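You operate a simulated robot arm through the tools that you are given. There is no shell and no other tool. Be economical: measure what you need, move in short steps, check, and stop when the job is done.

You run a simulated two-armed robot. Do the job below in one go: nothing can be reset, and whatever is moved stays where it is left.

TASK
Pick up the blue jug with one hand, pass it to the other hand and put it on the top of the oil drum. Fetch the steel bracket labelled "M" from the top of the plate bench and set it on the top of the narrow stand. Take the small carton that says "ties" from the middle shelf of the white trolley and leave it on the bottom shelf of the white trolley. Put two of the parts boxes from the bottom shelf of the white trolley on the middle shelf of the white trolley. Take the green spring and put it in the steel tray. Lift the blue bin lid open. Any order will do. Set down upright: blue jug, small carton.

The check looks at the end state, three seconds after you hand in, the way a careful person would. Anything else that was tipped, shoved, dropped, spilled or broken makes it a failure. A push-on lid holds only when it is set on centred and level and pressed home; a screw cap is set on level and turned clockwise until tight.

THE ROBOT
Two 7-joint arms with two-finger parallel grippers on one trunk, on a base that drives. Base frame: it is fixed to the floor where the robot stands at the start and does not move with it; the origin is under the middle of the robot, x ahead of it, y to its left, z up. Units: m, rad, N and s.
The left shoulder is at the start at [0.06, 0.147, 0.543], the right one opposite. With the tool pointing down near the work surface each hand reaches from about 0.34 to 0.76 m from the robot's upright axis, wherever it stands, measured 20 degrees to its own side. Places, roughly: blue bin lid [0.8, 1.7, 0.6]; blue jug [0.5, 0.25, 0.5]; bottom shelf of the white trolley [0.9, -1.6, 0.4]; green spring (11x3x2 cm) [-0.5, -2.9, 0.9]; middle shelf of the white trolley [0.9, -1.6, 0.8]; parts box [1, -2, 0.5]; small carton [1, -1.5, 0.75]; steel bracket [0.5, -0.25, 0.75]; steel tray (50x27x6 cm) [-1.4, 0.6, 0.8]; top of the narrow stand (26x15 cm) [0.56, 0.48, 0.62]; top of the oil drum [0.7, 1, 0.9]. Payload 3.43 kg a hand.
The TCP of each hand is the grasp point between the finger pads, 0.03 m short of the fingertips. In the tool frame z runs along the fingers and y along their closing line. The gripper opens to 0.094 m. The fingers are 0.028 m wide and 0.01 m thick; the gripper's body (0.05 by 0.096 m) begins 0.055 m behind the TCP.
Orientation is that of the tool frame in the base frame, as a unit quaternion [x, y, z, w]. With the fingers straight down and closing along the base's y, the tool's x points along the base's -x, its y along +y and its z along -z.

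THE INTERFACE
- The arms move only by the tool servo_tool. It takes "left_targets", "right_targets" or both (then of equal length, played together; a hand with none holds still); each is a list of rows, each a list of 7 numbers: the turn, a rotation vector about the tool's x, y, z in units of 6 degrees (1.0 is 6 degrees), then the shift along the tool's x, y, z in units of 40 mm (1.0 is 40 mm), then the opening, from 0 (shut) to 1 (fully open). In form: [[ax, ay, az, tx, ty, tz, gripper], ...]. A call has 1 to 10 rows; each row shifts and turns the commanded pose from where the row before left it, along the tool's axes as they then stand. A call with a number of a shift or a turn outside -1 to 1 is refused whole. Rows are played at 5 a second. More than 0.05 m and 0.15 rad between two rows, or a gripper value outside its range, and nothing of the call is played. Where a pose cannot be reached the arm comes as near as it can. A force on the tool above 40 N (or 10 N above the force at the start of the call, whichever is more), or a blocked arm, ends the call early, and 0.2 s more pass. The fingers move at their own pace (about 0.072 m/s each) and stop on an object; they squeeze with about 43 N. The grip force told is the motor's: it shows also when the fingers shut on nothing. Time passes only in rows, and 0.2 s behind the last, so rows that do not move let the fingers close. It gives the time, the measured TCP pose, the force on the tool (base axes), the opening and the grip force at its end, in the units of the frame above (readings bear some noise), with the torque about the TCP (base axes, N m) and any sound that the robot's microphone picked up.
- Cameras (640 x 400 px; columns grow to the right, rows downward): "scene" is now at [0.0599, 0.0152, 1.1853]; the picture's right is [0.16, -0.99, 0.00], its down [-0.49, -0.08, -0.87] and it looks along [0.86, 0.14, -0.49] (base axes); focal length 259 px, centre (320, 200). "left" rides on the left gripper at [0.076, -0.014, -0.103] in its tool frame; the picture's right is [0.18, 0.98, 0.00], its down [-0.75, 0.14, -0.64] and it looks along [-0.63, 0.12, 0.77] (tool axes); focal length 243 px, centre (320, 200). "right" rides on the right gripper at [0.076, 0.014, -0.103] in its tool frame; the picture's right is [-0.18, 0.98, 0.00], its down [-0.75, -0.14, -0.64] and it looks along [-0.63, -0.12, 0.77] (tool axes); focal length 243 px, centre (320, 200). There is no depth. A picture from a camera that has moved, and an enlarged one, comes with that camera's place and axes in the base frame and with its lens.
- get_image(camera): a new picture of that camera. No time passes.
- move_column(by): slides the trunk up (or, below 0, down) by that many m; the arms and the scene camera ride with it, the base frame stays. It gives what a move gives, with no picture.
- base_move(legs): drives the robot by 1 to 6 legs, each [ahead, left, turn to the left] in m, m and rad, along the robot's own axes; the way and the turn of a leg run together, so that a leg with both is an arc; at most 1.5 m and 3.142 rad a leg. The arms and the cameras ride along, it lands a little off, and it stops where it bumps. It gives what a move gives.
- turn_head(pan, tilt): turns the head with the scene camera to pan (to the left, within 1.501 rad either way) and tilt (down, from -0.506 to 1.204), counted from straight ahead of the robot. It gives what a move gives.
- inspect(camera, box): a new picture of the part [left, top, right, bottom] of that camera's present view, enlarged. No time passes.
- finish_job(): hands the job in; it is judged then, once.

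Go step by step. Nothing tells you exact positions but the pictures and the camera data: compare them with the known pose of the tool, close in by small moves and look again before you grip or let go. The budget is 207 turns and 194 pictures, counting those below and the enlarged ones. Unless the task says otherwise, let go and move clear before handing in.

The tools are called after "Request:" as a command line: name --argument value ..., lists and objects as JSON in quotes. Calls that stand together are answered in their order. servo_tool: Moves the arms, as the interface text tells. Its arguments: {"type":"object","properties":{"left_targets":{"type":"array","items":{"type":"array","items":{"type":"number"}}},"right_targets":{"type":"array","items":{"type":"array","items":{"type":"number"}}}},"required":[]} The other tools are called the same way: move_column (by) slides the trunk up or down; base_move (legs) drives the base; turn_head (pan, tilt) turns the head that bears the scene camera; get_image (camera) takes a picture; inspect (camera, box) takes an enlarged picture of a part of a camera's view; finish_job () hands the job in.

At the start:

```text
t: 0.0
left_tcp_pos: [0.2823, 0.1345, 1.001]
left_tool_rot: [0.0, 1.0, 0.001, 0.001]
left_ft_force: [-0.3, 0.5, 0.4]
left_torque: [0.03, -0.01, 0.05]
left_width: 0.094
left_grip_force: 0.1
right_tcp_pos: [0.2971, -0.094, 0.9992]
right_tool_rot: [-0.001, 1.0, 0.001, 0.0]
right_ft_force: [0.0, -0.3, -0.4]
right_torque: [-0.02, -0.01, 0.0]
right_width: 0.0941
right_grip_force: 0.2
trunk travel left (down, up): [-0.25, 0.0]
robot x, y, heading: [0.0016, 0.0009, -0.004]
head pan, tilt: [0.161, 0.517]
```

scene: 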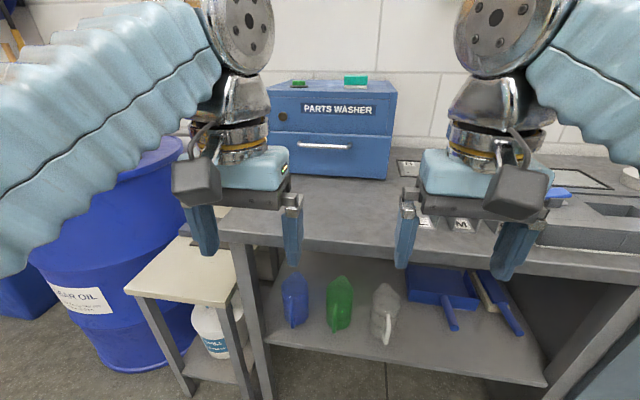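
right: 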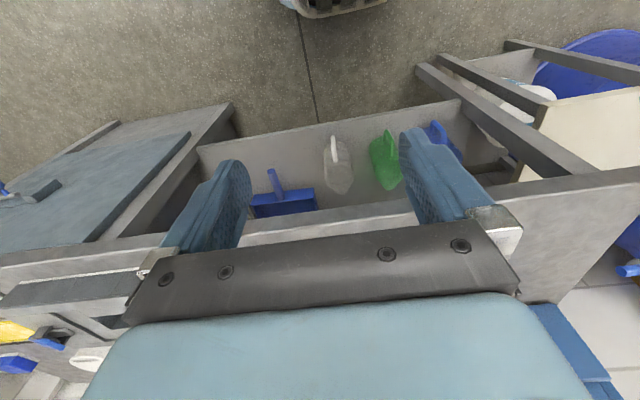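
left: 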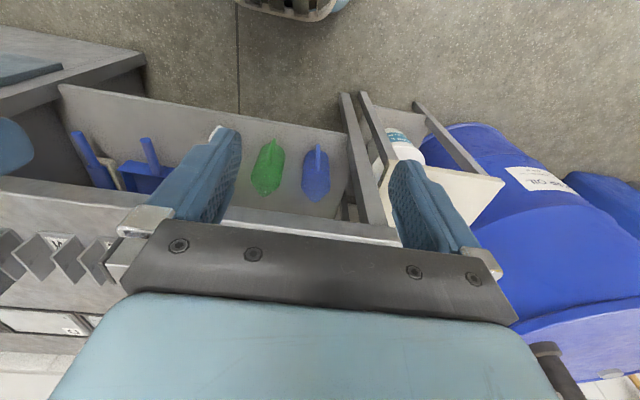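

I see the bench with three jugs on a lower shelf, brackets on top, a narrow stand and an oil drum to the left. I'll look closer at the bench and the jug.

Request:
inspect --camera "scene" --box '[240, 180, 560, 380]'

Request:
turn_head --pan -0.4 --tilt 0.6

Request:
get_image --camera "scene"

Request:
turn_head --pan 1.0 --tilt 0.5

Request:
get_image --camera "scene"

```text
2.00 times, centred on (400, 280) of scene
camera zoom: at [0.0599, 0.0152, 1.1853], right [0.16, -0.99, 0.0], down [-0.49, -0.08, -0.87], along [0.86, 0.14, -0.49], focal length 518 px, centre (160, 40)
```

zoom: 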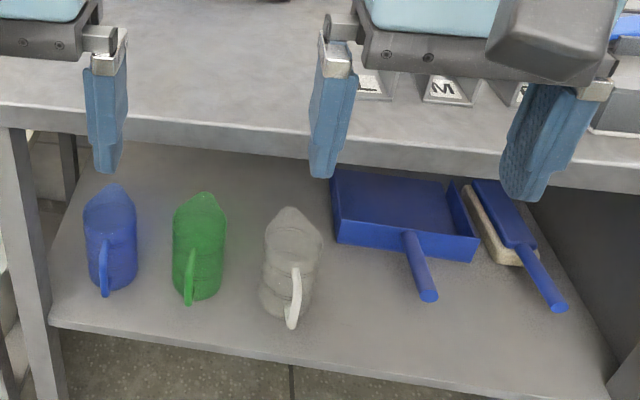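

```text
t: 1.0
left_tcp_pos: [0.2821, 0.1327, 0.9997]
left_tool_rot: [0.0, 1.0, 0.0, 0.001]
left_ft_force: [0.1, -0.1, 0.6]
left_torque: [0.0, -0.04, 0.0]
left_width: 0.094
left_grip_force: 0.1
right_tcp_pos: [0.2972, -0.0939, 0.9999]
right_tool_rot: [0.0, 1.0, 0.001, 0.001]
right_ft_force: [-0.1, 0.3, -0.4]
right_torque: [0.01, 0.0, -0.01]
right_width: 0.094
right_grip_force: 0.1
trunk travel left (down, up): [-0.25, 0.0]
robot x, y, heading: [-0.003, -0.0011, 0.0]
head pan, tilt: [-0.4, 0.6]
```

```text
189 pictures are left
camera scene: at [0.0519, -0.0336, 1.1778], right [-0.39, -0.92, 0.0], down [-0.52, 0.22, -0.83], along [0.76, -0.32, -0.56], focal length 259 px, centre (320, 200)
```

scene: 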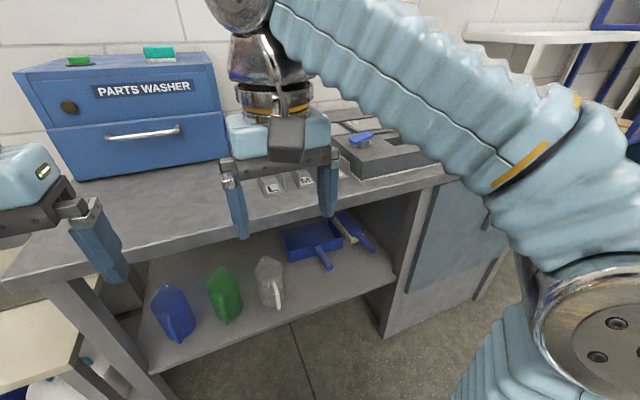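

```text
t: 2.5
left_tcp_pos: [0.2809, 0.1334, 1.001]
left_tool_rot: [0.0, 1.0, 0.0, 0.002]
left_ft_force: [-0.4, 0.4, -0.1]
left_torque: [-0.01, -0.04, 0.01]
left_width: 0.0939
left_grip_force: 0.1
right_tcp_pos: [0.2985, -0.0936, 1.0]
right_tool_rot: [0.0, 1.0, 0.001, 0.001]
right_ft_force: [0.1, -0.6, -0.2]
right_torque: [-0.01, -0.01, -0.02]
right_width: 0.0941
right_grip_force: 0.0
trunk travel left (down, up): [-0.25, 0.0]
robot x, y, heading: [-0.0009, 0.0025, 0.002]
head pan, tilt: [1.0, 0.499]
```

```text
188 pictures are left
camera scene: at [0.0197, 0.0772, 1.1869], right [0.84, -0.54, 0.0], down [-0.26, -0.4, -0.88], along [0.47, 0.74, -0.48], focal length 259 px, centre (320, 200)
```

scene: 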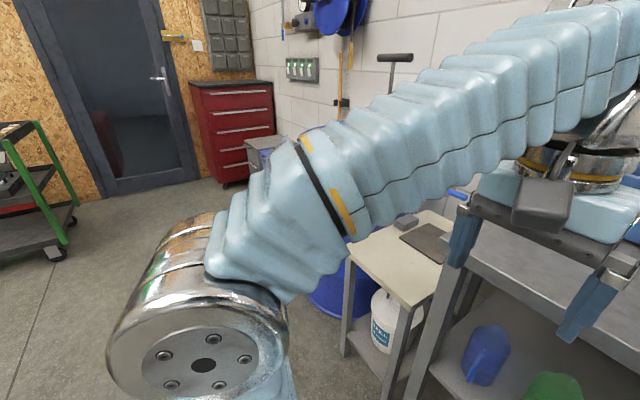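

The bench front seems to be at about x 0.55 with its top near z 0.8, and the jugs stand below it with their handles toward me. I'll back away a bit for room and a better view.

Request:
base_move --legs '[[-0.25, 0.1, 0]]'

Request:
turn_head --pan 0.0 --tilt 0.55

Request:
get_image --camera "scene"

Request:
turn_head --pan 0.9 --tilt 0.4

Request:
get_image --camera "scene"

```text
t: 4.4
left_tcp_pos: [0.0283, 0.2321, 1.0001]
left_tool_rot: [-0.001, 1.0, -0.001, 0.0]
left_ft_force: [-0.2, 0.0, 0.2]
left_torque: [0.0, 0.01, 0.01]
left_width: 0.0938
left_grip_force: 0.1
right_tcp_pos: [0.0434, 0.0061, 0.9988]
right_tool_rot: [0.0, 1.0, 0.001, 0.0]
right_ft_force: [0.8, -0.4, 0.3]
right_torque: [0.02, 0.03, -0.01]
right_width: 0.0941
right_grip_force: 0.1
trunk travel left (down, up): [-0.25, 0.0]
robot x, y, heading: [-0.2529, 0.0998, 0.004]
head pan, tilt: [1.0, 0.499]
```

```text
t: 5.7
left_tcp_pos: [0.0281, 0.2334, 0.9997]
left_tool_rot: [0.001, 1.0, 0.0, 0.001]
left_ft_force: [-1.1, 0.0, 0.3]
left_torque: [0.0, 0.03, 0.01]
left_width: 0.0939
left_grip_force: 0.0
right_tcp_pos: [0.0445, 0.0054, 0.9996]
right_tool_rot: [0.0, 1.0, 0.001, 0.001]
right_ft_force: [-0.1, -0.4, -0.5]
right_torque: [0.03, 0.0, -0.01]
right_width: 0.0938
right_grip_force: 0.1
trunk travel left (down, up): [-0.25, 0.0]
robot x, y, heading: [-0.2575, 0.1011, 0.0]
head pan, tilt: [0.0, 0.55]
```

```text
187 pictures are left
camera scene: at [-0.1936, 0.1009, 1.1823], right [0.0, -1.0, 0.0], down [-0.52, 0.0, -0.85], along [0.85, 0.0, -0.52], focal length 259 px, centre (320, 200)
```

scene: 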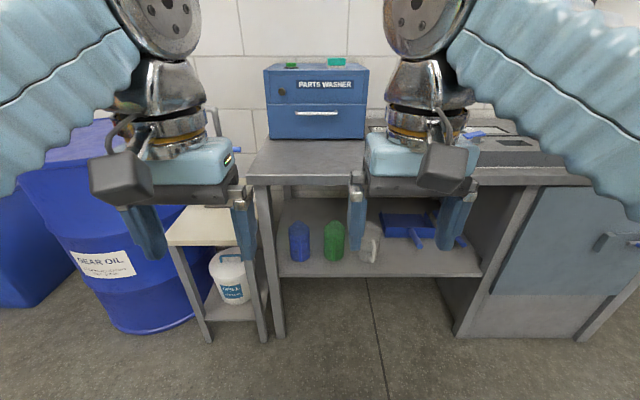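

```text
t: 6.9
left_tcp_pos: [0.0284, 0.2332, 1.0001]
left_tool_rot: [0.001, 1.0, 0.0, 0.0]
left_ft_force: [-0.2, -0.1, -0.1]
left_torque: [0.02, -0.03, -0.03]
left_width: 0.0941
left_grip_force: 0.0
right_tcp_pos: [0.0443, 0.0065, 0.9997]
right_tool_rot: [0.001, 1.0, 0.001, 0.001]
right_ft_force: [0.1, 0.7, -0.7]
right_torque: [0.02, 0.02, 0.02]
right_width: 0.0939
right_grip_force: 0.1
trunk travel left (down, up): [-0.25, 0.0]
robot x, y, heading: [-0.2548, 0.1024, 0.002]
head pan, tilt: [0.901, 0.4]
```

```text
186 pictures are left
camera scene: at [-0.2257, 0.1734, 1.196], right [0.78, -0.62, 0.0], down [-0.24, -0.3, -0.92], along [0.57, 0.72, -0.39], focal length 259 px, centre (320, 200)
```

scene: 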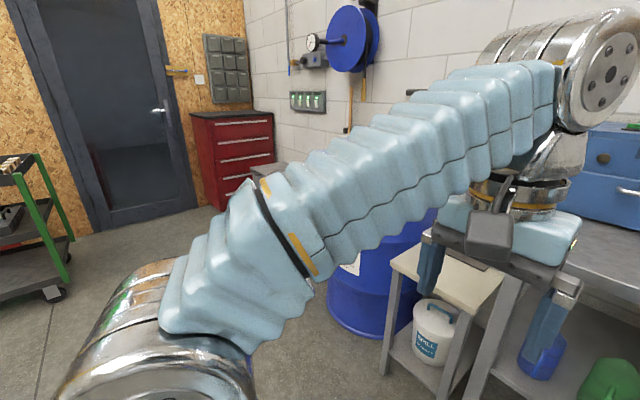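

Bench front is about x 0.517, top z about 0.82, shelf z about 0.39; the jug is about (0.62, 0.185), z 0.40–0.58. I'll tilt the left hand forward, lower it and look at the jug from the front.

Request:
servo_tool --left_targets '[[0, -1, 0, 0, 0, 0, 1], [0, -1, 0, 0, 0, 0, 1], [0, -1, 0, 0, 0, 0, 1], [0, -1, 0, 0, 0, 0, 1], [0, -1, 0, 0, 0, 0, 1], [0, -1, 0, 0, 0, 0, 1], [0, -1, 0, 0, 0, 0, 1], [0, -1, 0, 0, 0, 0, 1]]'

Request:
servo_tool --left_targets '[[0, 0, 0, 0.46, 0, 0.98, 1], [0, 0, 0, 0.46, 0, 0.98, 1], [0, 0, 0, 0.46, 0, 0.98, 1], [0, 0, 0, 0.46, 0, 0.98, 1], [0, 0, 0, 0.46, 0, 0.98, 1], [0, 0, 0, 0.46, 0, 0.98, 1], [0, 0, 0, 0.46, 0, 0.98, 1], [0, 0, 0, 0.46, 0, 0.98, 1], [0, 0, 0, 0.46, 0, 0.98, 1], [0, 0, 0, 0.46, 0, 0.98, 1]]'

Request:
get_image --camera "left"

```text
t: 8.7
left_tcp_pos: [0.028, 0.2334, 0.9999]
left_tool_rot: [0.0, 0.913, 0.0, 0.408]
left_ft_force: [-0.1, 0.6, -0.7]
left_torque: [0.02, 0.01, 0.01]
left_width: 0.0941
left_grip_force: 0.0
right_tcp_pos: [0.0443, 0.0066, 0.9997]
right_tool_rot: [0.0, 1.0, 0.001, 0.0]
right_ft_force: [-0.1, -0.7, -0.9]
right_torque: [0.02, 0.02, 0.04]
right_width: 0.094
right_grip_force: 0.0
trunk travel left (down, up): [-0.25, 0.0]
robot x, y, heading: [-0.2545, 0.1009, -0.001]
head pan, tilt: [0.901, 0.4]
```

```text
t: 10.9
left_tcp_pos: [0.2068, 0.2301, 0.6049]
left_tool_rot: [0.001, 0.913, 0.0, 0.408]
left_ft_force: [0.6, 0.4, -0.1]
left_torque: [-0.01, -0.01, 0.03]
left_width: 0.0941
left_grip_force: 0.0
left hand out of reach, approached as far as the arm can: row 8
right_tcp_pos: [0.0429, 0.0066, 0.9997]
right_tool_rot: [0.0, 1.0, 0.001, 0.001]
right_ft_force: [-0.2, -0.2, 0.0]
right_torque: [-0.01, -0.04, 0.03]
right_width: 0.0939
right_grip_force: 0.1
trunk travel left (down, up): [-0.25, 0.0]
robot x, y, heading: [-0.2518, 0.0983, 0.004]
head pan, tilt: [0.901, 0.4]
```

```text
185 pictures are left
camera left: at [0.0787, 0.2161, 0.6166], right [-0.12, 0.98, -0.14], down [0.03, 0.14, 0.99], along [0.99, 0.12, -0.04], focal length 243 px, centre (320, 200)
```

left: 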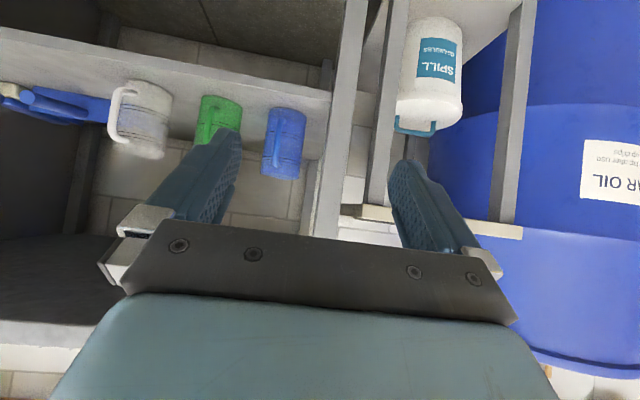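

Request:
inspect --camera "left" --box '[100, 70, 340, 220]'

```text
2.67 times, centred on (220, 145) of left
camera zoom: at [0.0787, 0.2161, 0.6166], right [-0.12, 0.98, -0.14], down [0.03, 0.14, 0.99], along [0.99, 0.12, -0.04], focal length 647 px, centre (587, 347)
```

zoom: 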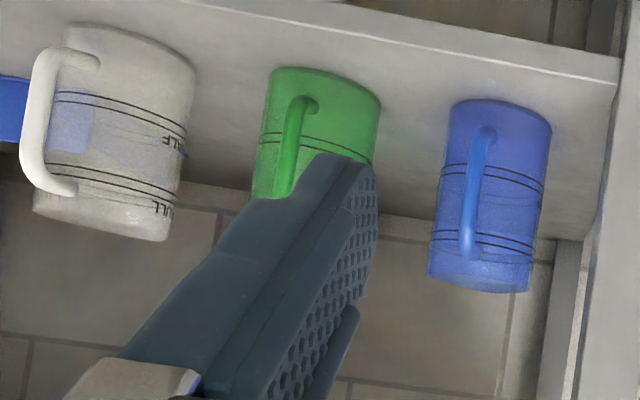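

The jug is upright with its handle facing me, the handle at about (0.58, 0.177), z 0.45–0.54. I'll drive in and look again.

Request:
base_move --legs '[[0.24, -0.05, 0]]'

Request:
get_image --camera "left"

```text
t: 12.7
left_tcp_pos: [0.4455, 0.1804, 0.6041]
left_tool_rot: [-0.001, 0.913, 0.0, 0.407]
left_ft_force: [-0.2, -0.8, -0.3]
left_torque: [-0.03, 0.03, -0.01]
left_width: 0.0938
left_grip_force: 0.0
right_tcp_pos: [0.2831, -0.0437, 0.9995]
right_tool_rot: [-0.002, 1.0, 0.001, 0.001]
right_ft_force: [-0.7, 0.8, -0.9]
right_torque: [0.02, 0.01, 0.0]
right_width: 0.0939
right_grip_force: 0.2
trunk travel left (down, up): [-0.25, 0.0]
robot x, y, heading: [-0.0162, 0.0473, 0.004]
head pan, tilt: [0.901, 0.4]
```

```text
183 pictures are left
camera left: at [0.3181, 0.166, 0.617], right [-0.13, 0.98, -0.14], down [0.03, 0.14, 0.99], along [0.99, 0.12, -0.04], focal length 243 px, centre (320, 200)
```

left: 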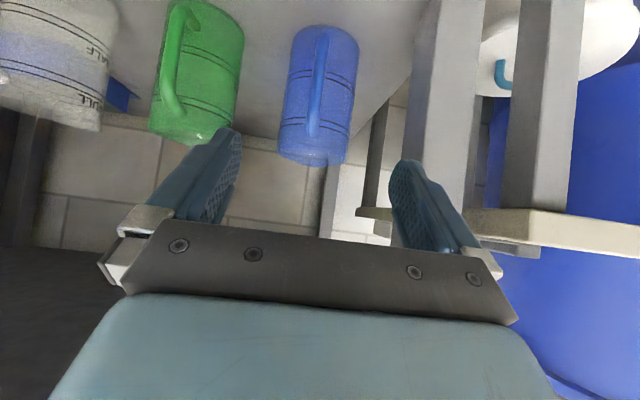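

The handle lies right along the tool's axis, about 0.155 m ahead. I'll advance 0.12 m and look.

Request:
servo_tool --left_targets '[[0, 0, 0, 0, 0, 0.75, 0.7], [0, 0, 0, 0, 0, 0.75, 0.7], [0, 0, 0, 0, -0.05, 0.75, 0.7], [0, 0, 0, 0, 0, 0.75, 0.7]]'

Request:
get_image --camera "left"

Request:
turn_head --pan 0.4 --tilt 0.8

Request:
get_image --camera "scene"

```text
t: 13.7
left_tcp_pos: [0.5368, 0.1778, 0.5237]
left_tool_rot: [-0.001, 0.913, 0.001, 0.408]
left_ft_force: [-0.1, 0.1, -0.5]
left_torque: [-0.01, -0.01, 0.01]
left_width: 0.066
left_grip_force: 0.1
right_tcp_pos: [0.2842, -0.0443, 1.0004]
right_tool_rot: [-0.002, 1.0, 0.0, 0.001]
right_ft_force: [0.8, 0.1, -0.4]
right_torque: [-0.01, -0.04, -0.01]
right_width: 0.094
right_grip_force: 0.1
trunk travel left (down, up): [-0.25, 0.0]
robot x, y, heading: [-0.0128, 0.047, 0.001]
head pan, tilt: [0.901, 0.4]
```

```text
182 pictures are left
camera left: at [0.4078, 0.1651, 0.5362], right [-0.13, 0.98, -0.14], down [0.03, 0.14, 0.99], along [0.99, 0.12, -0.04], focal length 243 px, centre (320, 200)
```

left: 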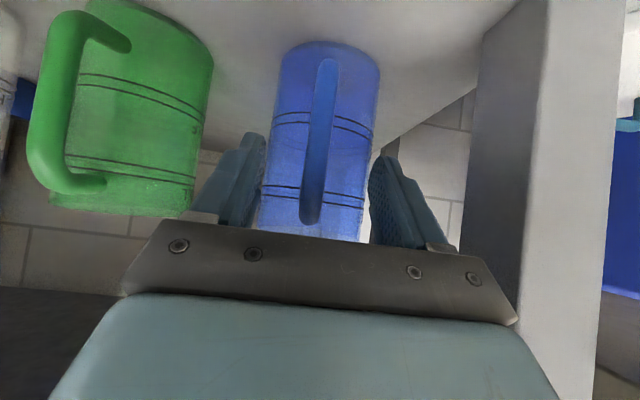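

```text
t: 14.6
left_tcp_pos: [0.5346, 0.1786, 0.5246]
left_tool_rot: [-0.001, 0.913, 0.001, 0.408]
left_ft_force: [-0.9, -0.6, 0.1]
left_torque: [0.03, 0.01, 0.0]
left_width: 0.0659
left_grip_force: 0.1
right_tcp_pos: [0.2841, -0.044, 0.9993]
right_tool_rot: [-0.002, 1.0, 0.001, 0.001]
right_ft_force: [-1.6, -0.9, 1.3]
right_torque: [-0.02, 0.03, -0.02]
right_width: 0.094
right_grip_force: 0.0
trunk travel left (down, up): [-0.25, 0.0]
robot x, y, heading: [-0.014, 0.047, 0.002]
head pan, tilt: [0.4, 0.799]
```

```text
181 pictures are left
camera scene: at [0.0307, 0.081, 1.161], right [0.39, -0.92, 0.0], down [-0.66, -0.28, -0.7], along [0.64, 0.27, -0.72], focal length 259 px, centre (320, 200)
```

scene: 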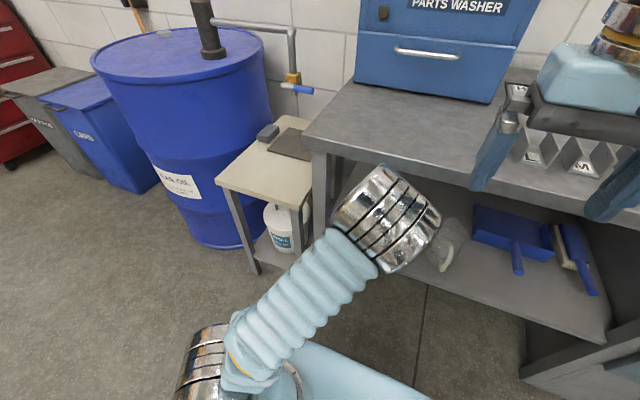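

The fingers straddle the handle, which I put at x about 0.55. I'll go in 0.02 m more and close.

Request:
servo_tool --left_targets '[[0, 0, 0, 0, 0, 0.3, 0.7], [0, 0, 0, 0, 0, 0.25, 0.7], [0, 0, 0, 0, 0, 0, 0], [0, 0, 0, 0, 0, 0, 0], [0, 0, 0, 0, 0, 0, 0], [0, 0, 0, 0, 0, 0, 0]]'

Request:
get_image --camera "left"

```text
t: 16.0
left_tcp_pos: [0.5522, 0.1791, 0.5083]
left_tool_rot: [-0.001, 0.913, 0.0, 0.407]
left_ft_force: [-0.4, 0.0, -0.9]
left_torque: [0.0, 0.05, -0.03]
left_width: 0.0154
left_grip_force: 43.1
right_tcp_pos: [0.2836, -0.0427, 0.9996]
right_tool_rot: [-0.001, 1.0, 0.001, 0.0]
right_ft_force: [-0.2, -0.2, 0.3]
right_torque: [0.02, 0.02, 0.01]
right_width: 0.094
right_grip_force: 0.1
trunk travel left (down, up): [-0.25, 0.0]
robot x, y, heading: [-0.0135, 0.0493, 0.003]
head pan, tilt: [0.4, 0.799]
```

```text
180 pictures are left
camera left: at [0.4239, 0.1651, 0.5213], right [-0.13, 0.98, -0.14], down [0.03, 0.14, 0.99], along [0.99, 0.12, -0.04], focal length 243 px, centre (320, 200)
```

left: 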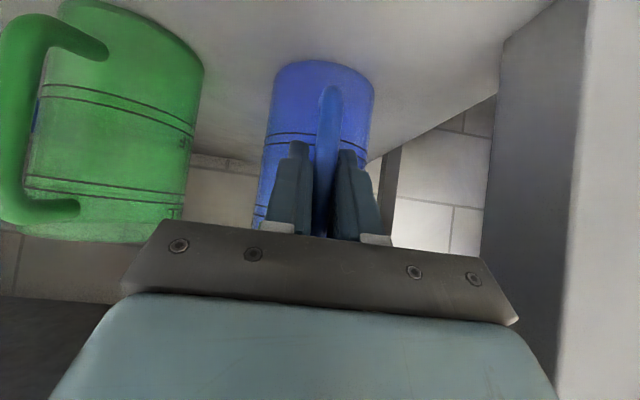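

The handle is gripped (15 mm). I'll lift 4 cm and check.

Request:
servo_tool --left_targets '[[0, 0, 0, -0.19, 0, -0.17, 0], [0, 0, 0, -0.19, 0, -0.17, 0], [0, 0, 0, -0.19, 0, -0.17, 0], [0, 0, 0, -0.19, 0, -0.17, 0]]'

Request:
get_image --camera "left"

```text
t: 17.0
left_tcp_pos: [0.5504, 0.1777, 0.55]
left_tool_rot: [-0.001, 0.914, 0.0, 0.407]
left_ft_force: [1.1, 0.0, -1.3]
left_torque: [-0.03, 0.07, -0.01]
left_width: 0.0153
left_grip_force: 42.6
right_tcp_pos: [0.2838, -0.044, 0.9995]
right_tool_rot: [-0.001, 1.0, 0.001, 0.001]
right_ft_force: [0.1, -0.6, 0.4]
right_torque: [0.02, -0.02, 0.0]
right_width: 0.0941
right_grip_force: 0.1
trunk travel left (down, up): [-0.25, 0.0]
robot x, y, heading: [-0.0118, 0.0512, 0.001]
head pan, tilt: [0.4, 0.799]
```

```text
179 pictures are left
camera left: at [0.4234, 0.1644, 0.5624], right [-0.13, 0.98, -0.14], down [0.03, 0.14, 0.99], along [0.99, 0.12, -0.04], focal length 243 px, centre (320, 200)
```

left: 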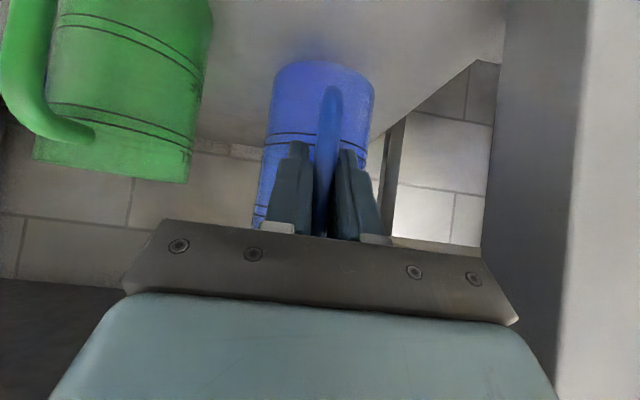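

Lifted and stable. Now I back straight out from under the bench.

Request:
base_move --legs '[[-0.4, 0, 0]]'

Request:
servo_tool --left_targets '[[0, 0, 0, -0.65, 0, -0.75, 0], [0, 0, 0, -0.65, 0, -0.75, 0], [0, 0, 0, -0.65, 0, -0.75, 0], [0, 0, 0, -0.65, 0, -0.75, 0], [0, 0, 0, -0.65, 0, -0.75, 0]]'

Request:
turn_head --pan 0.1 --tilt 0.75

Request:
get_image --camera "scene"

Request:
get_image --camera "right"

```text
t: 19.5
left_tcp_pos: [0.1513, 0.1761, 0.5506]
left_tool_rot: [0.0, 0.913, 0.0, 0.408]
left_ft_force: [-0.5, -0.1, -1.6]
left_torque: [0.0, 0.03, 0.0]
left_width: 0.0154
left_grip_force: 42.8
right_tcp_pos: [-0.1153, -0.0456, 0.9995]
right_tool_rot: [0.0, 1.0, 0.001, 0.001]
right_ft_force: [0.5, 1.2, 0.6]
right_torque: [0.03, -0.01, -0.04]
right_width: 0.094
right_grip_force: 0.1
trunk travel left (down, up): [-0.25, 0.0]
robot x, y, heading: [-0.4128, 0.0476, 0.003]
head pan, tilt: [0.4, 0.799]
```

```text
t: 20.7
left_tcp_pos: [0.1289, 0.177, 0.7496]
left_tool_rot: [-0.001, 0.913, 0.001, 0.407]
left_ft_force: [0.4, -0.1, -0.3]
left_torque: [0.0, 0.06, 0.02]
left_width: 0.015
left_grip_force: 43.2
right_tcp_pos: [-0.1153, -0.0466, 0.9999]
right_tool_rot: [-0.001, 1.0, 0.002, 0.001]
right_ft_force: [0.9, 0.1, -0.1]
right_torque: [0.03, 0.04, 0.0]
right_width: 0.0938
right_grip_force: 0.0
trunk travel left (down, up): [-0.25, 0.0]
robot x, y, heading: [-0.4103, 0.0478, 0.008]
head pan, tilt: [0.4, 0.799]
```

```text
t: 21.5
left_tcp_pos: [0.1288, 0.1775, 0.7488]
left_tool_rot: [-0.002, 0.913, 0.001, 0.407]
left_ft_force: [-0.7, -0.3, -0.4]
left_torque: [0.0, 0.05, -0.01]
left_width: 0.0155
left_grip_force: 42.5
right_tcp_pos: [-0.1159, -0.0451, 0.9991]
right_tool_rot: [-0.001, 1.0, 0.0, 0.001]
right_ft_force: [0.0, 0.4, 0.0]
right_torque: [0.02, 0.0, 0.01]
right_width: 0.0942
right_grip_force: 0.1
trunk travel left (down, up): [-0.25, 0.0]
robot x, y, heading: [-0.4131, 0.045, 0.002]
head pan, tilt: [0.099, 0.75]
```

```text
178 pictures are left
camera scene: at [-0.3606, 0.0569, 1.1649], right [0.1, -0.99, 0.0], down [-0.68, -0.07, -0.73], along [0.73, 0.07, -0.68], focal length 259 px, centre (320, 200)
```

scene: 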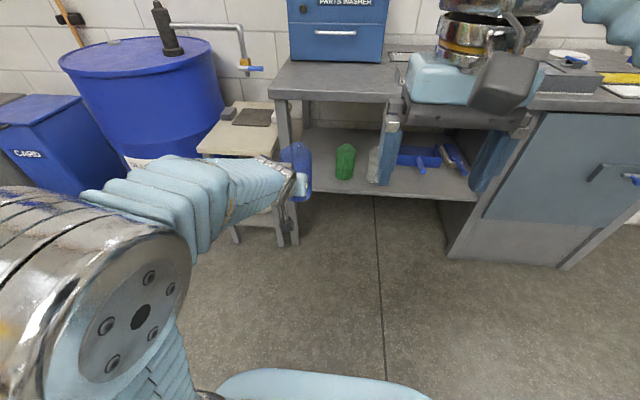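

```text
177 pictures are left
camera right: at [-0.1923, -0.0311, 1.1017], right [0.18, 0.98, 0.0], down [0.75, -0.14, 0.64], along [0.63, -0.12, -0.77], focal length 243 px, centre (320, 200)
```

right: 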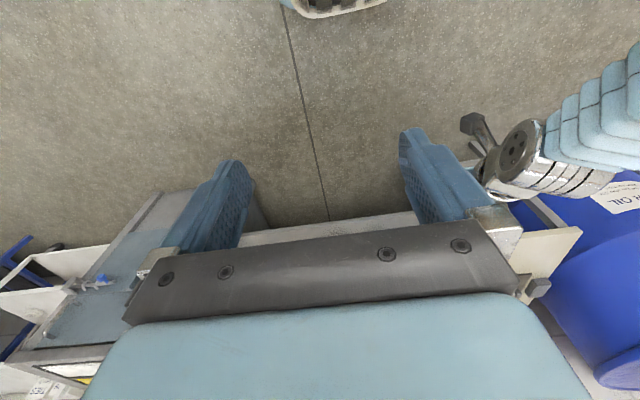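

The jug hangs upright in the left hand. I'll bring it nearer the middle and bring the right hand out over it to take the rim wall from above.

Request:
servo_tool --right_targets '[[0, 0, 0, -1, 0, 0, 1], [0, 0, 0, -1, 0, 0, 1], [0, 0, 0, -1, 0, 0, 1], [0, 0, 0, -1, 0, 0, 1], [0, 0, 0, -1, 0, 0, 1]]'

Request:
servo_tool --left_targets '[[0, 0, 0, 0.42, -0.75, -0.46, 0], [0, 0, 0, 0.42, -0.75, -0.46, 0], [0, 0, 0, 0.42, -0.75, -0.46, 0], [0, 0, 0, 0.42, -0.75, -0.46, 0]]'

Request:
get_image --camera "right"

Request:
get_image --camera "scene"

```text
t: 22.7
left_tcp_pos: [0.127, 0.1781, 0.7496]
left_tool_rot: [-0.001, 0.913, 0.0, 0.407]
left_ft_force: [-0.5, 0.2, -1.2]
left_torque: [0.02, 0.09, 0.02]
left_width: 0.0153
left_grip_force: 42.7
right_tcp_pos: [-0.0298, -0.0495, 0.9977]
right_tool_rot: [0.0, 1.0, 0.011, 0.002]
right_ft_force: [0.3, -0.4, -0.1]
right_torque: [0.01, 0.0, -0.02]
right_width: 0.0941
right_grip_force: 0.0
right hand out of reach, approached as far as the arm can: row 2, 3, 4, 5
trunk travel left (down, up): [-0.25, 0.0]
robot x, y, heading: [-0.4104, 0.0486, 0.006]
head pan, tilt: [0.099, 0.75]
```

```text
t: 23.7
left_tcp_pos: [0.0334, 0.0733, 0.7446]
left_tool_rot: [-0.027, 0.919, -0.01, 0.394]
left_ft_force: [0.1, 0.5, -1.3]
left_torque: [0.03, 0.03, 0.0]
left_width: 0.0153
left_grip_force: 43.1
right_tcp_pos: [-0.0297, -0.0479, 0.9989]
right_tool_rot: [-0.001, 1.0, 0.012, 0.002]
right_ft_force: [0.2, 0.3, -0.4]
right_torque: [-0.02, 0.01, 0.0]
right_width: 0.0938
right_grip_force: 0.1
trunk travel left (down, up): [-0.25, 0.0]
robot x, y, heading: [-0.4156, 0.0516, 0.003]
head pan, tilt: [0.099, 0.75]
```

```text
176 pictures are left
camera right: at [-0.1059, -0.0362, 1.1001], right [0.18, 0.98, 0.02], down [0.75, -0.15, 0.64], along [0.63, -0.1, -0.77], focal length 243 px, centre (320, 200)
```

right: 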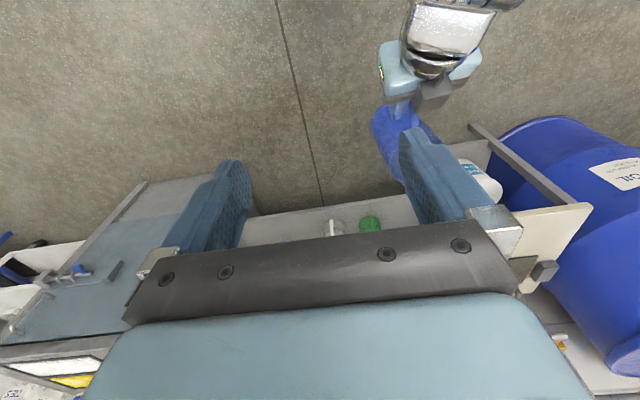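

```text
175 pictures are left
camera scene: at [-0.3604, 0.0571, 1.1649], right [0.1, -0.99, 0.0], down [-0.68, -0.07, -0.73], along [0.73, 0.07, -0.68], focal length 259 px, centre (320, 200)
```

scene: 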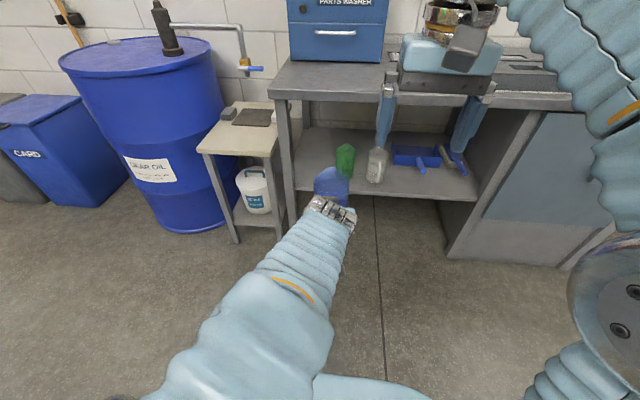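

The right hand can't reach far with the tool straight down at that height, so I'll turn it 45° left and tilt it 48° so it can grip the rim wall from the right and later reach the drum.

Request:
servo_tool --right_targets '[[0, 0, -0.94, 0, 0, 0, 1], [0, 0, -0.94, 0, 0, 0, 1], [0, 0, -0.94, 0, 0, 0, 1], [0, 0, -0.94, 0, 0, 0, 1], [0, 0, -0.94, 0, 0, 0, 1], [0, 0, -0.94, 0, 0, 0, 1], [0, 0, -0.94, 0, 0, 0, 1], [0, 0, -0.94, 0, 0, 0, 1]]'

Request:
servo_tool --right_targets '[[0, -1, 0, 0, 0, 0, 1], [0, -1, 0, 0, 0, 0, 1], [0, -1, 0, 0, 0, 0, 1], [0, -1, 0, 0, 0, 0, 1], [0, -1, 0, 0, 0, 0, 1], [0, -1, 0, 0, 0, 0, 1], [0, -1, 0, 0, 0, 0, 1], [0, -1, 0, 0, 0, 0, 1], [0, 0, 0, 0, 0, 0, 1]]'

Request:
get_image --camera "right"

Request:
get_image --camera "left"

```text
t: 25.5
left_tcp_pos: [0.0336, 0.0691, 0.7456]
left_tool_rot: [-0.022, 0.918, -0.013, 0.397]
left_ft_force: [-0.2, -0.1, -0.8]
left_torque: [-0.01, 0.03, 0.0]
left_width: 0.0153
left_grip_force: 42.6
right_tcp_pos: [-0.0306, -0.0464, 0.9959]
right_tool_rot: [-0.386, 0.923, 0.001, 0.001]
right_ft_force: [0.4, -0.4, -0.7]
right_torque: [0.0, -0.01, 0.03]
right_width: 0.094
right_grip_force: 0.1
trunk travel left (down, up): [-0.25, 0.0]
robot x, y, heading: [-0.4143, 0.0451, 0.005]
head pan, tilt: [0.099, 0.75]
```

```text
t: 27.5
left_tcp_pos: [0.0305, 0.0655, 0.7482]
left_tool_rot: [-0.019, 0.918, -0.014, 0.397]
left_ft_force: [0.0, 0.5, -1.5]
left_torque: [0.02, 0.05, 0.0]
left_width: 0.0152
left_grip_force: 43.1
right_tcp_pos: [-0.0293, -0.046, 0.9963]
right_tool_rot: [-0.351, 0.842, 0.158, 0.377]
right_ft_force: [-0.5, 0.4, -0.3]
right_torque: [0.03, 0.0, 0.01]
right_width: 0.0943
right_grip_force: 0.1
trunk travel left (down, up): [-0.25, 0.0]
robot x, y, heading: [-0.4121, 0.0476, 0.001]
head pan, tilt: [0.099, 0.75]
```

```text
174 pictures are left
camera right: at [-0.13, -0.1266, 1.0078], right [-0.61, 0.78, 0.14], down [0.12, -0.08, 0.99], along [0.78, 0.62, -0.04], focal length 243 px, centre (320, 200)
```

right: 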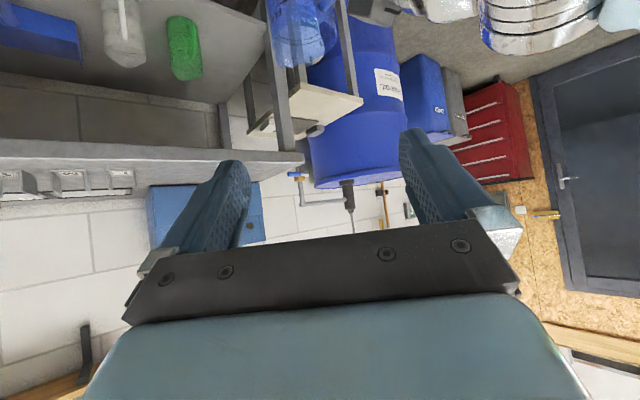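

```text
173 pictures are left
camera left: at [-0.096, 0.0499, 0.7623], right [-0.15, 0.97, -0.17], down [0.04, 0.18, 0.98], along [0.99, 0.14, -0.07], focal length 243 px, centre (320, 200)
```

left: 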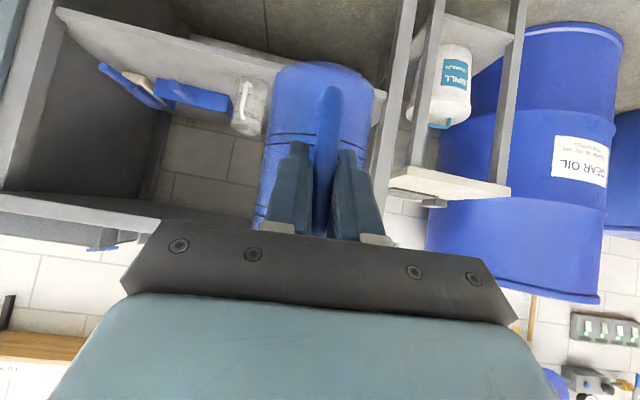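

Request:
inspect --camera "right" --box '[220, 0, 400, 110]'

Request:
inspect --camera "scene" --box '[270, 130, 420, 230]'

```text
3.56 times, centred on (310, 55) of right
camera zoom: at [-0.13, -0.1266, 1.0078], right [-0.61, 0.78, 0.14], down [0.12, -0.08, 0.99], along [0.78, 0.62, -0.04], focal length 863 px, centre (356, 716)
```

zoom: 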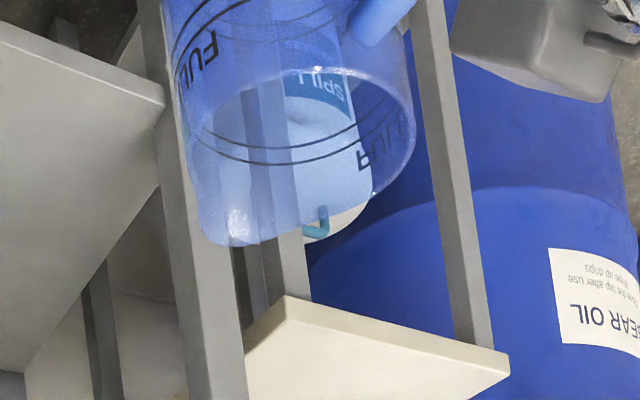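

```text
4.00 times, centred on (345, 180) of scene
camera zoom: at [-0.3607, 0.0567, 1.1649], right [0.1, -0.99, 0.0], down [-0.68, -0.07, -0.73], along [0.73, 0.07, -0.68], focal length 1037 px, centre (220, 280)
```

zoom: 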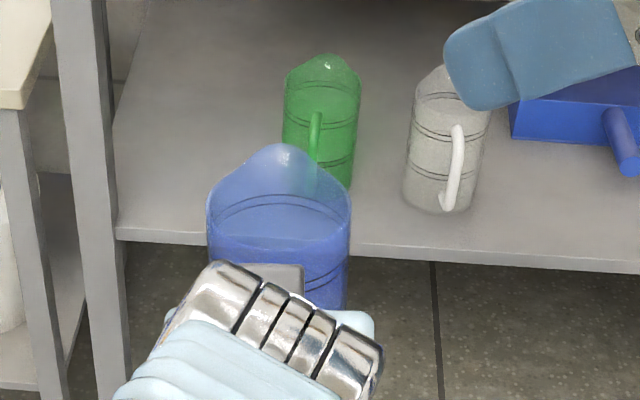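

The jug is open, empty and about 8 cm wide; I take its rim to be centred at (0.103, 0.071) and z 0.783. I'll ease the right tilt to 40° and move to a standoff 11 cm short of the rim wall.

Request:
servo_tool --right_targets '[[0, 1, 0, 0, 0, 0, 0.55], [0, 0.33, 0, 0, 0, 0, 0.55], [0, 0, 0, 0.05, -0.21, 0.71, 0.55], [0, 0, 0, 0.05, -0.21, 0.71, 0.55], [0, 0, 0, 0.05, -0.21, 0.71, 0.55], [0, 0, 0, 0.05, -0.21, 0.71, 0.55], [0, 0, 0, 0.05, -0.21, 0.71, 0.55], [0, 0, 0, 0.05, -0.21, 0.71, 0.55]]'

Request:
get_image --camera "right"

Request:
get_image --camera "scene"

```text
t: 29.3
left_tcp_pos: [0.0286, 0.0644, 0.7482]
left_tool_rot: [-0.016, 0.917, -0.015, 0.398]
left_ft_force: [0.5, 0.0, -0.4]
left_torque: [-0.01, 0.04, -0.02]
left_width: 0.0152
left_grip_force: 42.8
right_tcp_pos: [0.0771, -0.0103, 0.8571]
right_tool_rot: [-0.362, 0.867, 0.132, 0.317]
right_ft_force: [-0.7, 0.7, -0.1]
right_torque: [-0.02, 0.0, -0.02]
right_width: 0.0516
right_grip_force: 0.1
trunk travel left (down, up): [-0.25, 0.0]
robot x, y, heading: [-0.4117, 0.049, 0.003]
head pan, tilt: [0.099, 0.75]
```

```text
170 pictures are left
camera right: at [-0.021, -0.0879, 0.8864], right [-0.6, 0.79, 0.12], down [0.21, 0.02, 0.98], along [0.77, 0.61, -0.18], focal length 243 px, centre (320, 200)
```

right: 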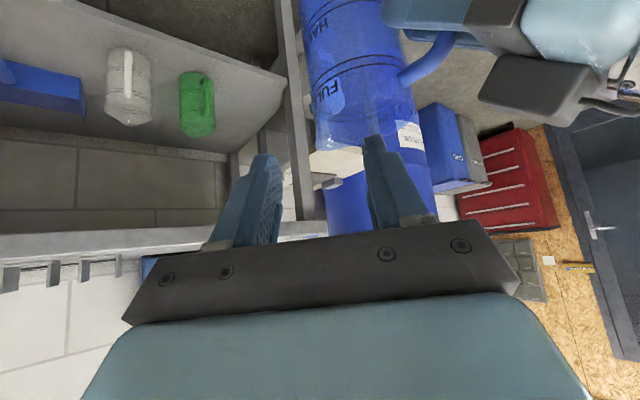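

```text
169 pictures are left
camera scene: at [-0.3607, 0.0567, 1.1649], right [0.1, -0.99, 0.0], down [-0.68, -0.07, -0.73], along [0.73, 0.07, -0.68], focal length 259 px, centre (320, 200)
```

scene: 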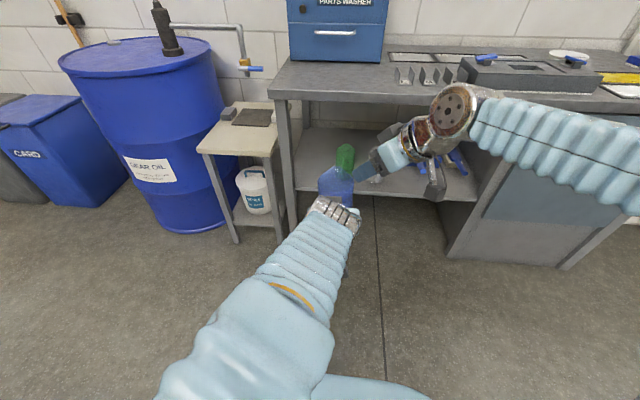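

Request:
inspect --camera "right" --box '[220, 40, 460, 190]'

```text
2.67 times, centred on (340, 115) of right
camera zoom: at [-0.021, -0.0879, 0.8864], right [-0.6, 0.79, 0.12], down [0.21, 0.02, 0.98], along [0.77, 0.61, -0.18], focal length 647 px, centre (267, 427)
```

zoom: 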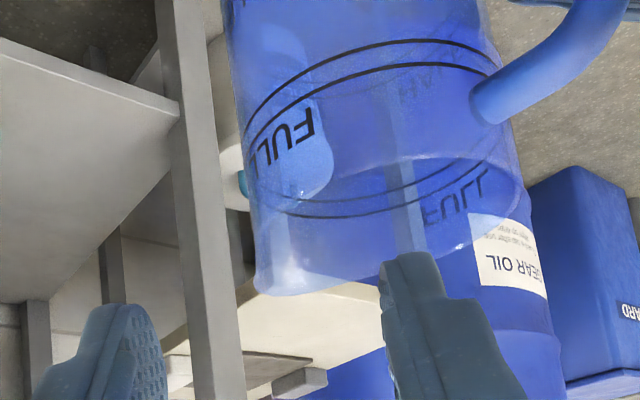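

The rim wall is almost exactly on the tool's line. I'll shift 6 mm outward and advance 0.115 m, then check before closing.

Request:
servo_tool --right_targets '[[0, 0, 0, 0, -0.15, 0.48, 0.55], [0, 0, 0, 0, 0, 0.48, 0.55], [0, 0, 0, 0, 0, 0.48, 0.55], [0, 0, 0, 0, 0, 0.48, 0.55], [0, 0, 0, 0, 0, 0.48, 0.55], [0, 0, 0, 0, 0, 0.48, 0.55]]'

Request:
inspect --camera "right" --box '[160, 0, 480, 200]'

```text
t: 30.7
left_tcp_pos: [0.0303, 0.062, 0.7479]
left_tool_rot: [-0.015, 0.917, -0.017, 0.398]
left_ft_force: [0.2, -1.2, -2.9]
left_torque: [0.05, 0.11, 0.0]
left_width: 0.0156
left_grip_force: 43.1
right_tcp_pos: [0.1327, 0.0392, 0.7704]
right_tool_rot: [-0.361, 0.867, 0.133, 0.317]
right_ft_force: [-0.4, -0.2, 1.5]
right_torque: [-0.03, 0.09, -0.06]
right_width: 0.0518
right_grip_force: 0.4
trunk travel left (down, up): [-0.25, 0.0]
robot x, y, heading: [-0.4099, 0.0487, 0.0]
head pan, tilt: [0.099, 0.75]
```

```text
2.00 times, centred on (320, 100) of right
camera zoom: at [0.0353, -0.0395, 0.799], right [-0.6, 0.79, 0.12], down [0.22, 0.02, 0.98], along [0.77, 0.61, -0.18], focal length 485 px, centre (320, 400)
```

zoom: 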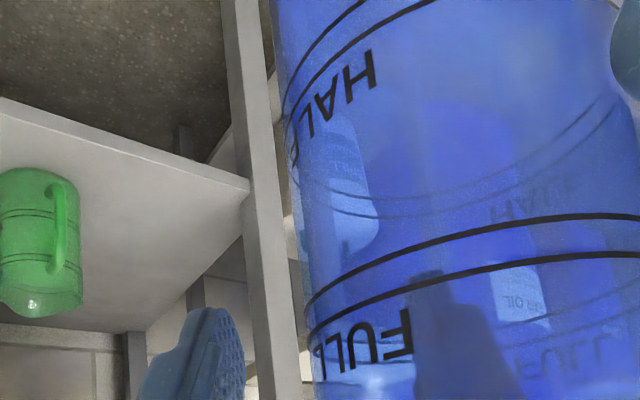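

The inner finger is inside the jug and the outer one outside, the wall between them. I close the right hand.

Request:
servo_tool --right_targets '[[0, 0, 0, 0, 0, 0, 0.3], [0, 0, 0, 0, 0, 0, 0], [0, 0, 0, 0, 0, 0, 0], [0, 0, 0, 0, 0, 0, 0], [0, 0, 0, 0, 0, 0, 0]]'

Request:
get_image --camera "right"

Request:
get_image --camera "left"

```text
t: 31.9
left_tcp_pos: [0.0287, 0.0615, 0.749]
left_tool_rot: [-0.014, 0.917, -0.017, 0.399]
left_ft_force: [37.4, -5.9, -1.6]
left_torque: [0.08, 0.11, 0.01]
left_width: 0.0151
left_grip_force: 43.1
right_tcp_pos: [0.1326, 0.0391, 0.7699]
right_tool_rot: [-0.362, 0.867, 0.132, 0.315]
right_ft_force: [-36.4, 5.4, 1.2]
right_torque: [0.05, 0.8, 0.38]
right_width: 0.0246
right_grip_force: 43.0
trunk travel left (down, up): [-0.25, 0.0]
robot x, y, heading: [-0.4134, 0.0459, 0.006]
head pan, tilt: [0.099, 0.75]
```

```text
166 pictures are left
camera right: at [0.0348, -0.0393, 0.7993], right [-0.6, 0.79, 0.12], down [0.22, 0.02, 0.98], along [0.77, 0.61, -0.18], focal length 243 px, centre (320, 200)
```

right: 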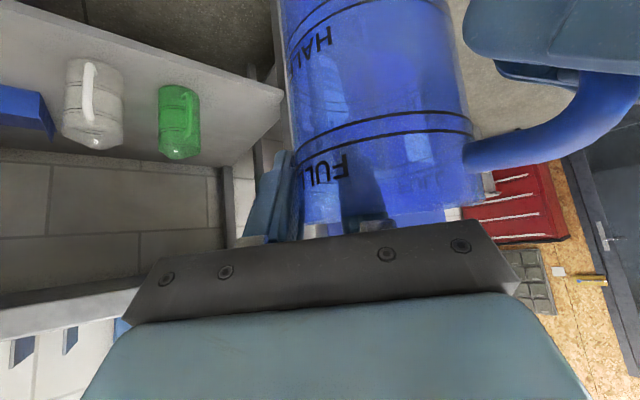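

```text
165 pictures are left
camera left: at [-0.0978, 0.0473, 0.7635], right [-0.14, 0.97, -0.18], down [0.04, 0.18, 0.98], along [0.99, 0.13, -0.07], focal length 243 px, centre (320, 200)
```

left: 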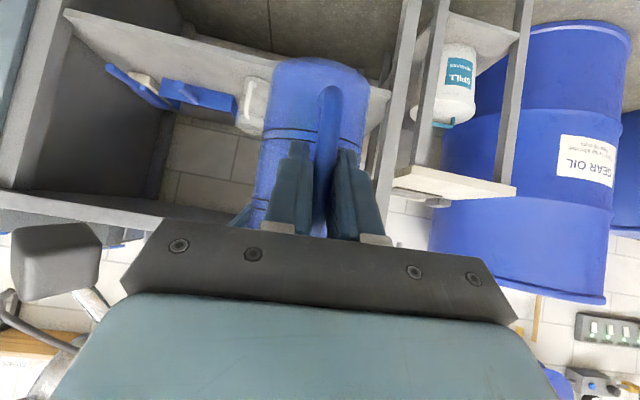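

Both hands hold the jug now, with about 36 N of fight along x. I'll relieve it by moving the right hand a few mm toward −x.

Request:
servo_tool --right_targets '[[0, 0, 0, 0.03, 0.04, -0.025, 0], [0, 0, 0, 0.03, 0.04, -0.025, 0]]'

```text
t: 32.5
left_tcp_pos: [0.0275, 0.0626, 0.7462]
left_tool_rot: [-0.013, 0.918, -0.017, 0.396]
left_ft_force: [-5.8, -2.9, 5.3]
left_torque: [0.0, -1.3, -0.01]
left_width: 0.0151
left_grip_force: 42.7
right_tcp_pos: [0.1307, 0.037, 0.7702]
right_tool_rot: [-0.36, 0.867, 0.13, 0.318]
right_ft_force: [5.6, 3.7, -5.1]
right_torque: [-0.11, 0.61, -0.56]
right_width: 0.0238
right_grip_force: 42.8
trunk travel left (down, up): [-0.25, 0.0]
robot x, y, heading: [-0.4128, 0.0487, -0.002]
head pan, tilt: [0.099, 0.75]
```

Forces are low now. I open the left hand and back it off along its own axis.

Request:
servo_tool --left_targets '[[0, 0, 0, 0, 0, 0, 0.3], [0, 0, 0, 0, 0, 0, 0.7], [0, 0, 0, 0, 0, 0, 0.7], [0, 0, 0, 0, 0, -0.5, 0.7], [0, 0, 0, 0, 0, -0.7, 0.7], [0, 0, 0, 0, 0, -0.7, 0.7], [0, 0, 0, 0, 0, -0.7, 0.7]]'

Request:
get_image --camera "left"

Request:
get_image --camera "right"

```text
t: 34.1
left_tcp_pos: [-0.0514, 0.0562, 0.8169]
left_tool_rot: [0.001, 0.913, 0.001, 0.408]
left_ft_force: [0.0, -0.2, -0.6]
left_torque: [0.05, 0.0, -0.02]
left_width: 0.066
left_grip_force: 0.1
right_tcp_pos: [0.1288, 0.0373, 0.77]
right_tool_rot: [-0.361, 0.868, 0.131, 0.316]
right_ft_force: [0.4, 0.3, -0.3]
right_torque: [0.02, -0.04, 0.03]
right_width: 0.0167
right_grip_force: 42.9
trunk travel left (down, up): [-0.25, 0.0]
robot x, y, heading: [-0.4126, 0.0521, 0.006]
head pan, tilt: [0.099, 0.75]
```

```text
164 pictures are left
camera left: at [-0.1782, 0.0428, 0.8286], right [-0.12, 0.98, -0.13], down [0.03, 0.14, 0.99], along [0.99, 0.12, -0.04], focal length 243 px, centre (320, 200)
```

left: 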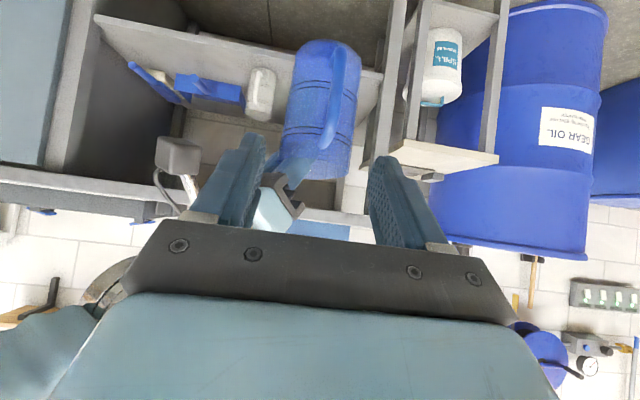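

```text
163 pictures are left
camera right: at [0.031, -0.0398, 0.7991], right [-0.6, 0.79, 0.12], down [0.21, 0.02, 0.98], along [0.77, 0.61, -0.18], focal length 243 px, centre (320, 200)
```

right: 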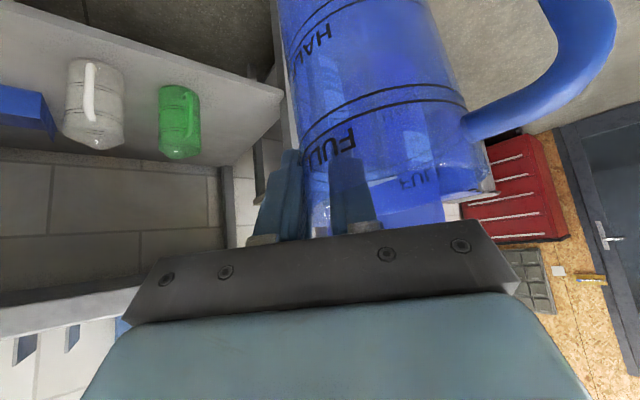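

The right hand holds the jug alone, upright. I'll move the left hand away, then raise the jug.

Request:
servo_tool --left_targets '[[0, 0, 0, 0, 1, -0.2, 1], [0, 0, 0, 0, 1, -0.2, 1], [0, 0, 0, 0, 1, -0.2, 1], [0, 0, 0, 0, 1, -0.2, 1], [0, 0, 0, 0, 1, -0.2, 1]]'

Request:
servo_tool --right_targets '[[0, 0, 0, -0.51, 0.18, -0.88, 0], [0, 0, 0, -0.51, 0.18, -0.88, 0], [0, 0, 0, -0.51, 0.18, -0.88, 0], [0, 0, 0, -0.51, 0.18, -0.88, 0], [0, 0, 0, -0.51, 0.18, -0.88, 0], [0, 0, 0, -0.51, 0.18, -0.88, 0], [0, 0, 0, -0.51, 0.18, -0.88, 0], [0, 0, 0, 0, 0, 0, 0]]'

Request:
turn_head --pan 0.3 --tilt 0.5

Request:
get_image --camera "scene"

```text
t: 35.3
left_tcp_pos: [-0.0817, 0.2569, 0.8431]
left_tool_rot: [-0.001, 0.913, 0.002, 0.407]
left_ft_force: [-0.1, 0.5, -0.1]
left_torque: [-0.03, 0.0, 0.0]
left_width: 0.094
left_grip_force: 0.1
right_tcp_pos: [0.1288, 0.0387, 0.7698]
right_tool_rot: [-0.36, 0.868, 0.132, 0.317]
right_ft_force: [-0.6, -0.5, -1.4]
right_torque: [-0.01, -0.01, 0.07]
right_width: 0.0166
right_grip_force: 42.6
trunk travel left (down, up): [-0.25, 0.0]
robot x, y, heading: [-0.4158, 0.0473, 0.004]
head pan, tilt: [0.099, 0.75]
```

```text
t: 37.1
left_tcp_pos: [-0.0806, 0.2575, 0.8417]
left_tool_rot: [-0.001, 0.913, 0.001, 0.408]
left_ft_force: [-0.1, 0.7, -1.2]
left_torque: [0.01, 0.0, 0.02]
left_width: 0.0938
left_grip_force: 0.1
right_tcp_pos: [0.0574, 0.0383, 1.0483]
right_tool_rot: [-0.362, 0.867, 0.132, 0.316]
right_ft_force: [0.7, 0.7, -1.1]
right_torque: [-0.04, -0.02, 0.02]
right_width: 0.0163
right_grip_force: 43.1
trunk travel left (down, up): [-0.25, 0.0]
robot x, y, heading: [-0.4149, 0.0457, 0.002]
head pan, tilt: [0.099, 0.75]
```

```text
t: 37.9
left_tcp_pos: [-0.0825, 0.2572, 0.8412]
left_tool_rot: [-0.001, 0.913, 0.001, 0.408]
left_ft_force: [-0.4, -0.1, -0.7]
left_torque: [0.0, 0.0, -0.01]
left_width: 0.0939
left_grip_force: 0.0
right_tcp_pos: [0.0574, 0.0376, 1.0484]
right_tool_rot: [-0.362, 0.867, 0.132, 0.316]
right_ft_force: [0.0, 0.5, -1.1]
right_torque: [-0.02, -0.03, 0.0]
right_width: 0.0162
right_grip_force: 42.8
trunk travel left (down, up): [-0.25, 0.0]
robot x, y, heading: [-0.4119, 0.0477, 0.003]
head pan, tilt: [0.3, 0.499]
```

```text
162 pictures are left
camera scene: at [-0.3562, 0.0755, 1.1868], right [0.3, -0.95, 0.0], down [-0.46, -0.14, -0.88], along [0.84, 0.26, -0.48], focal length 259 px, centre (320, 200)
```

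scene: 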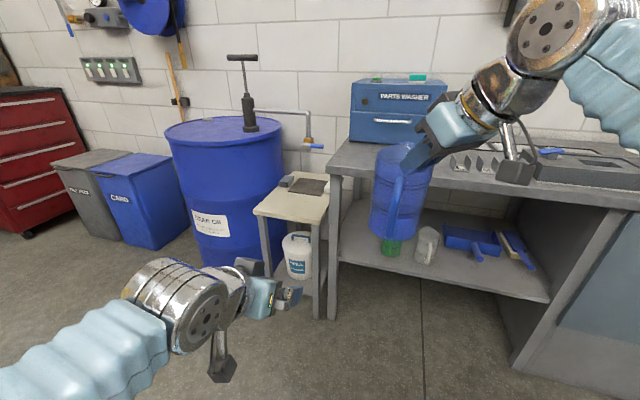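

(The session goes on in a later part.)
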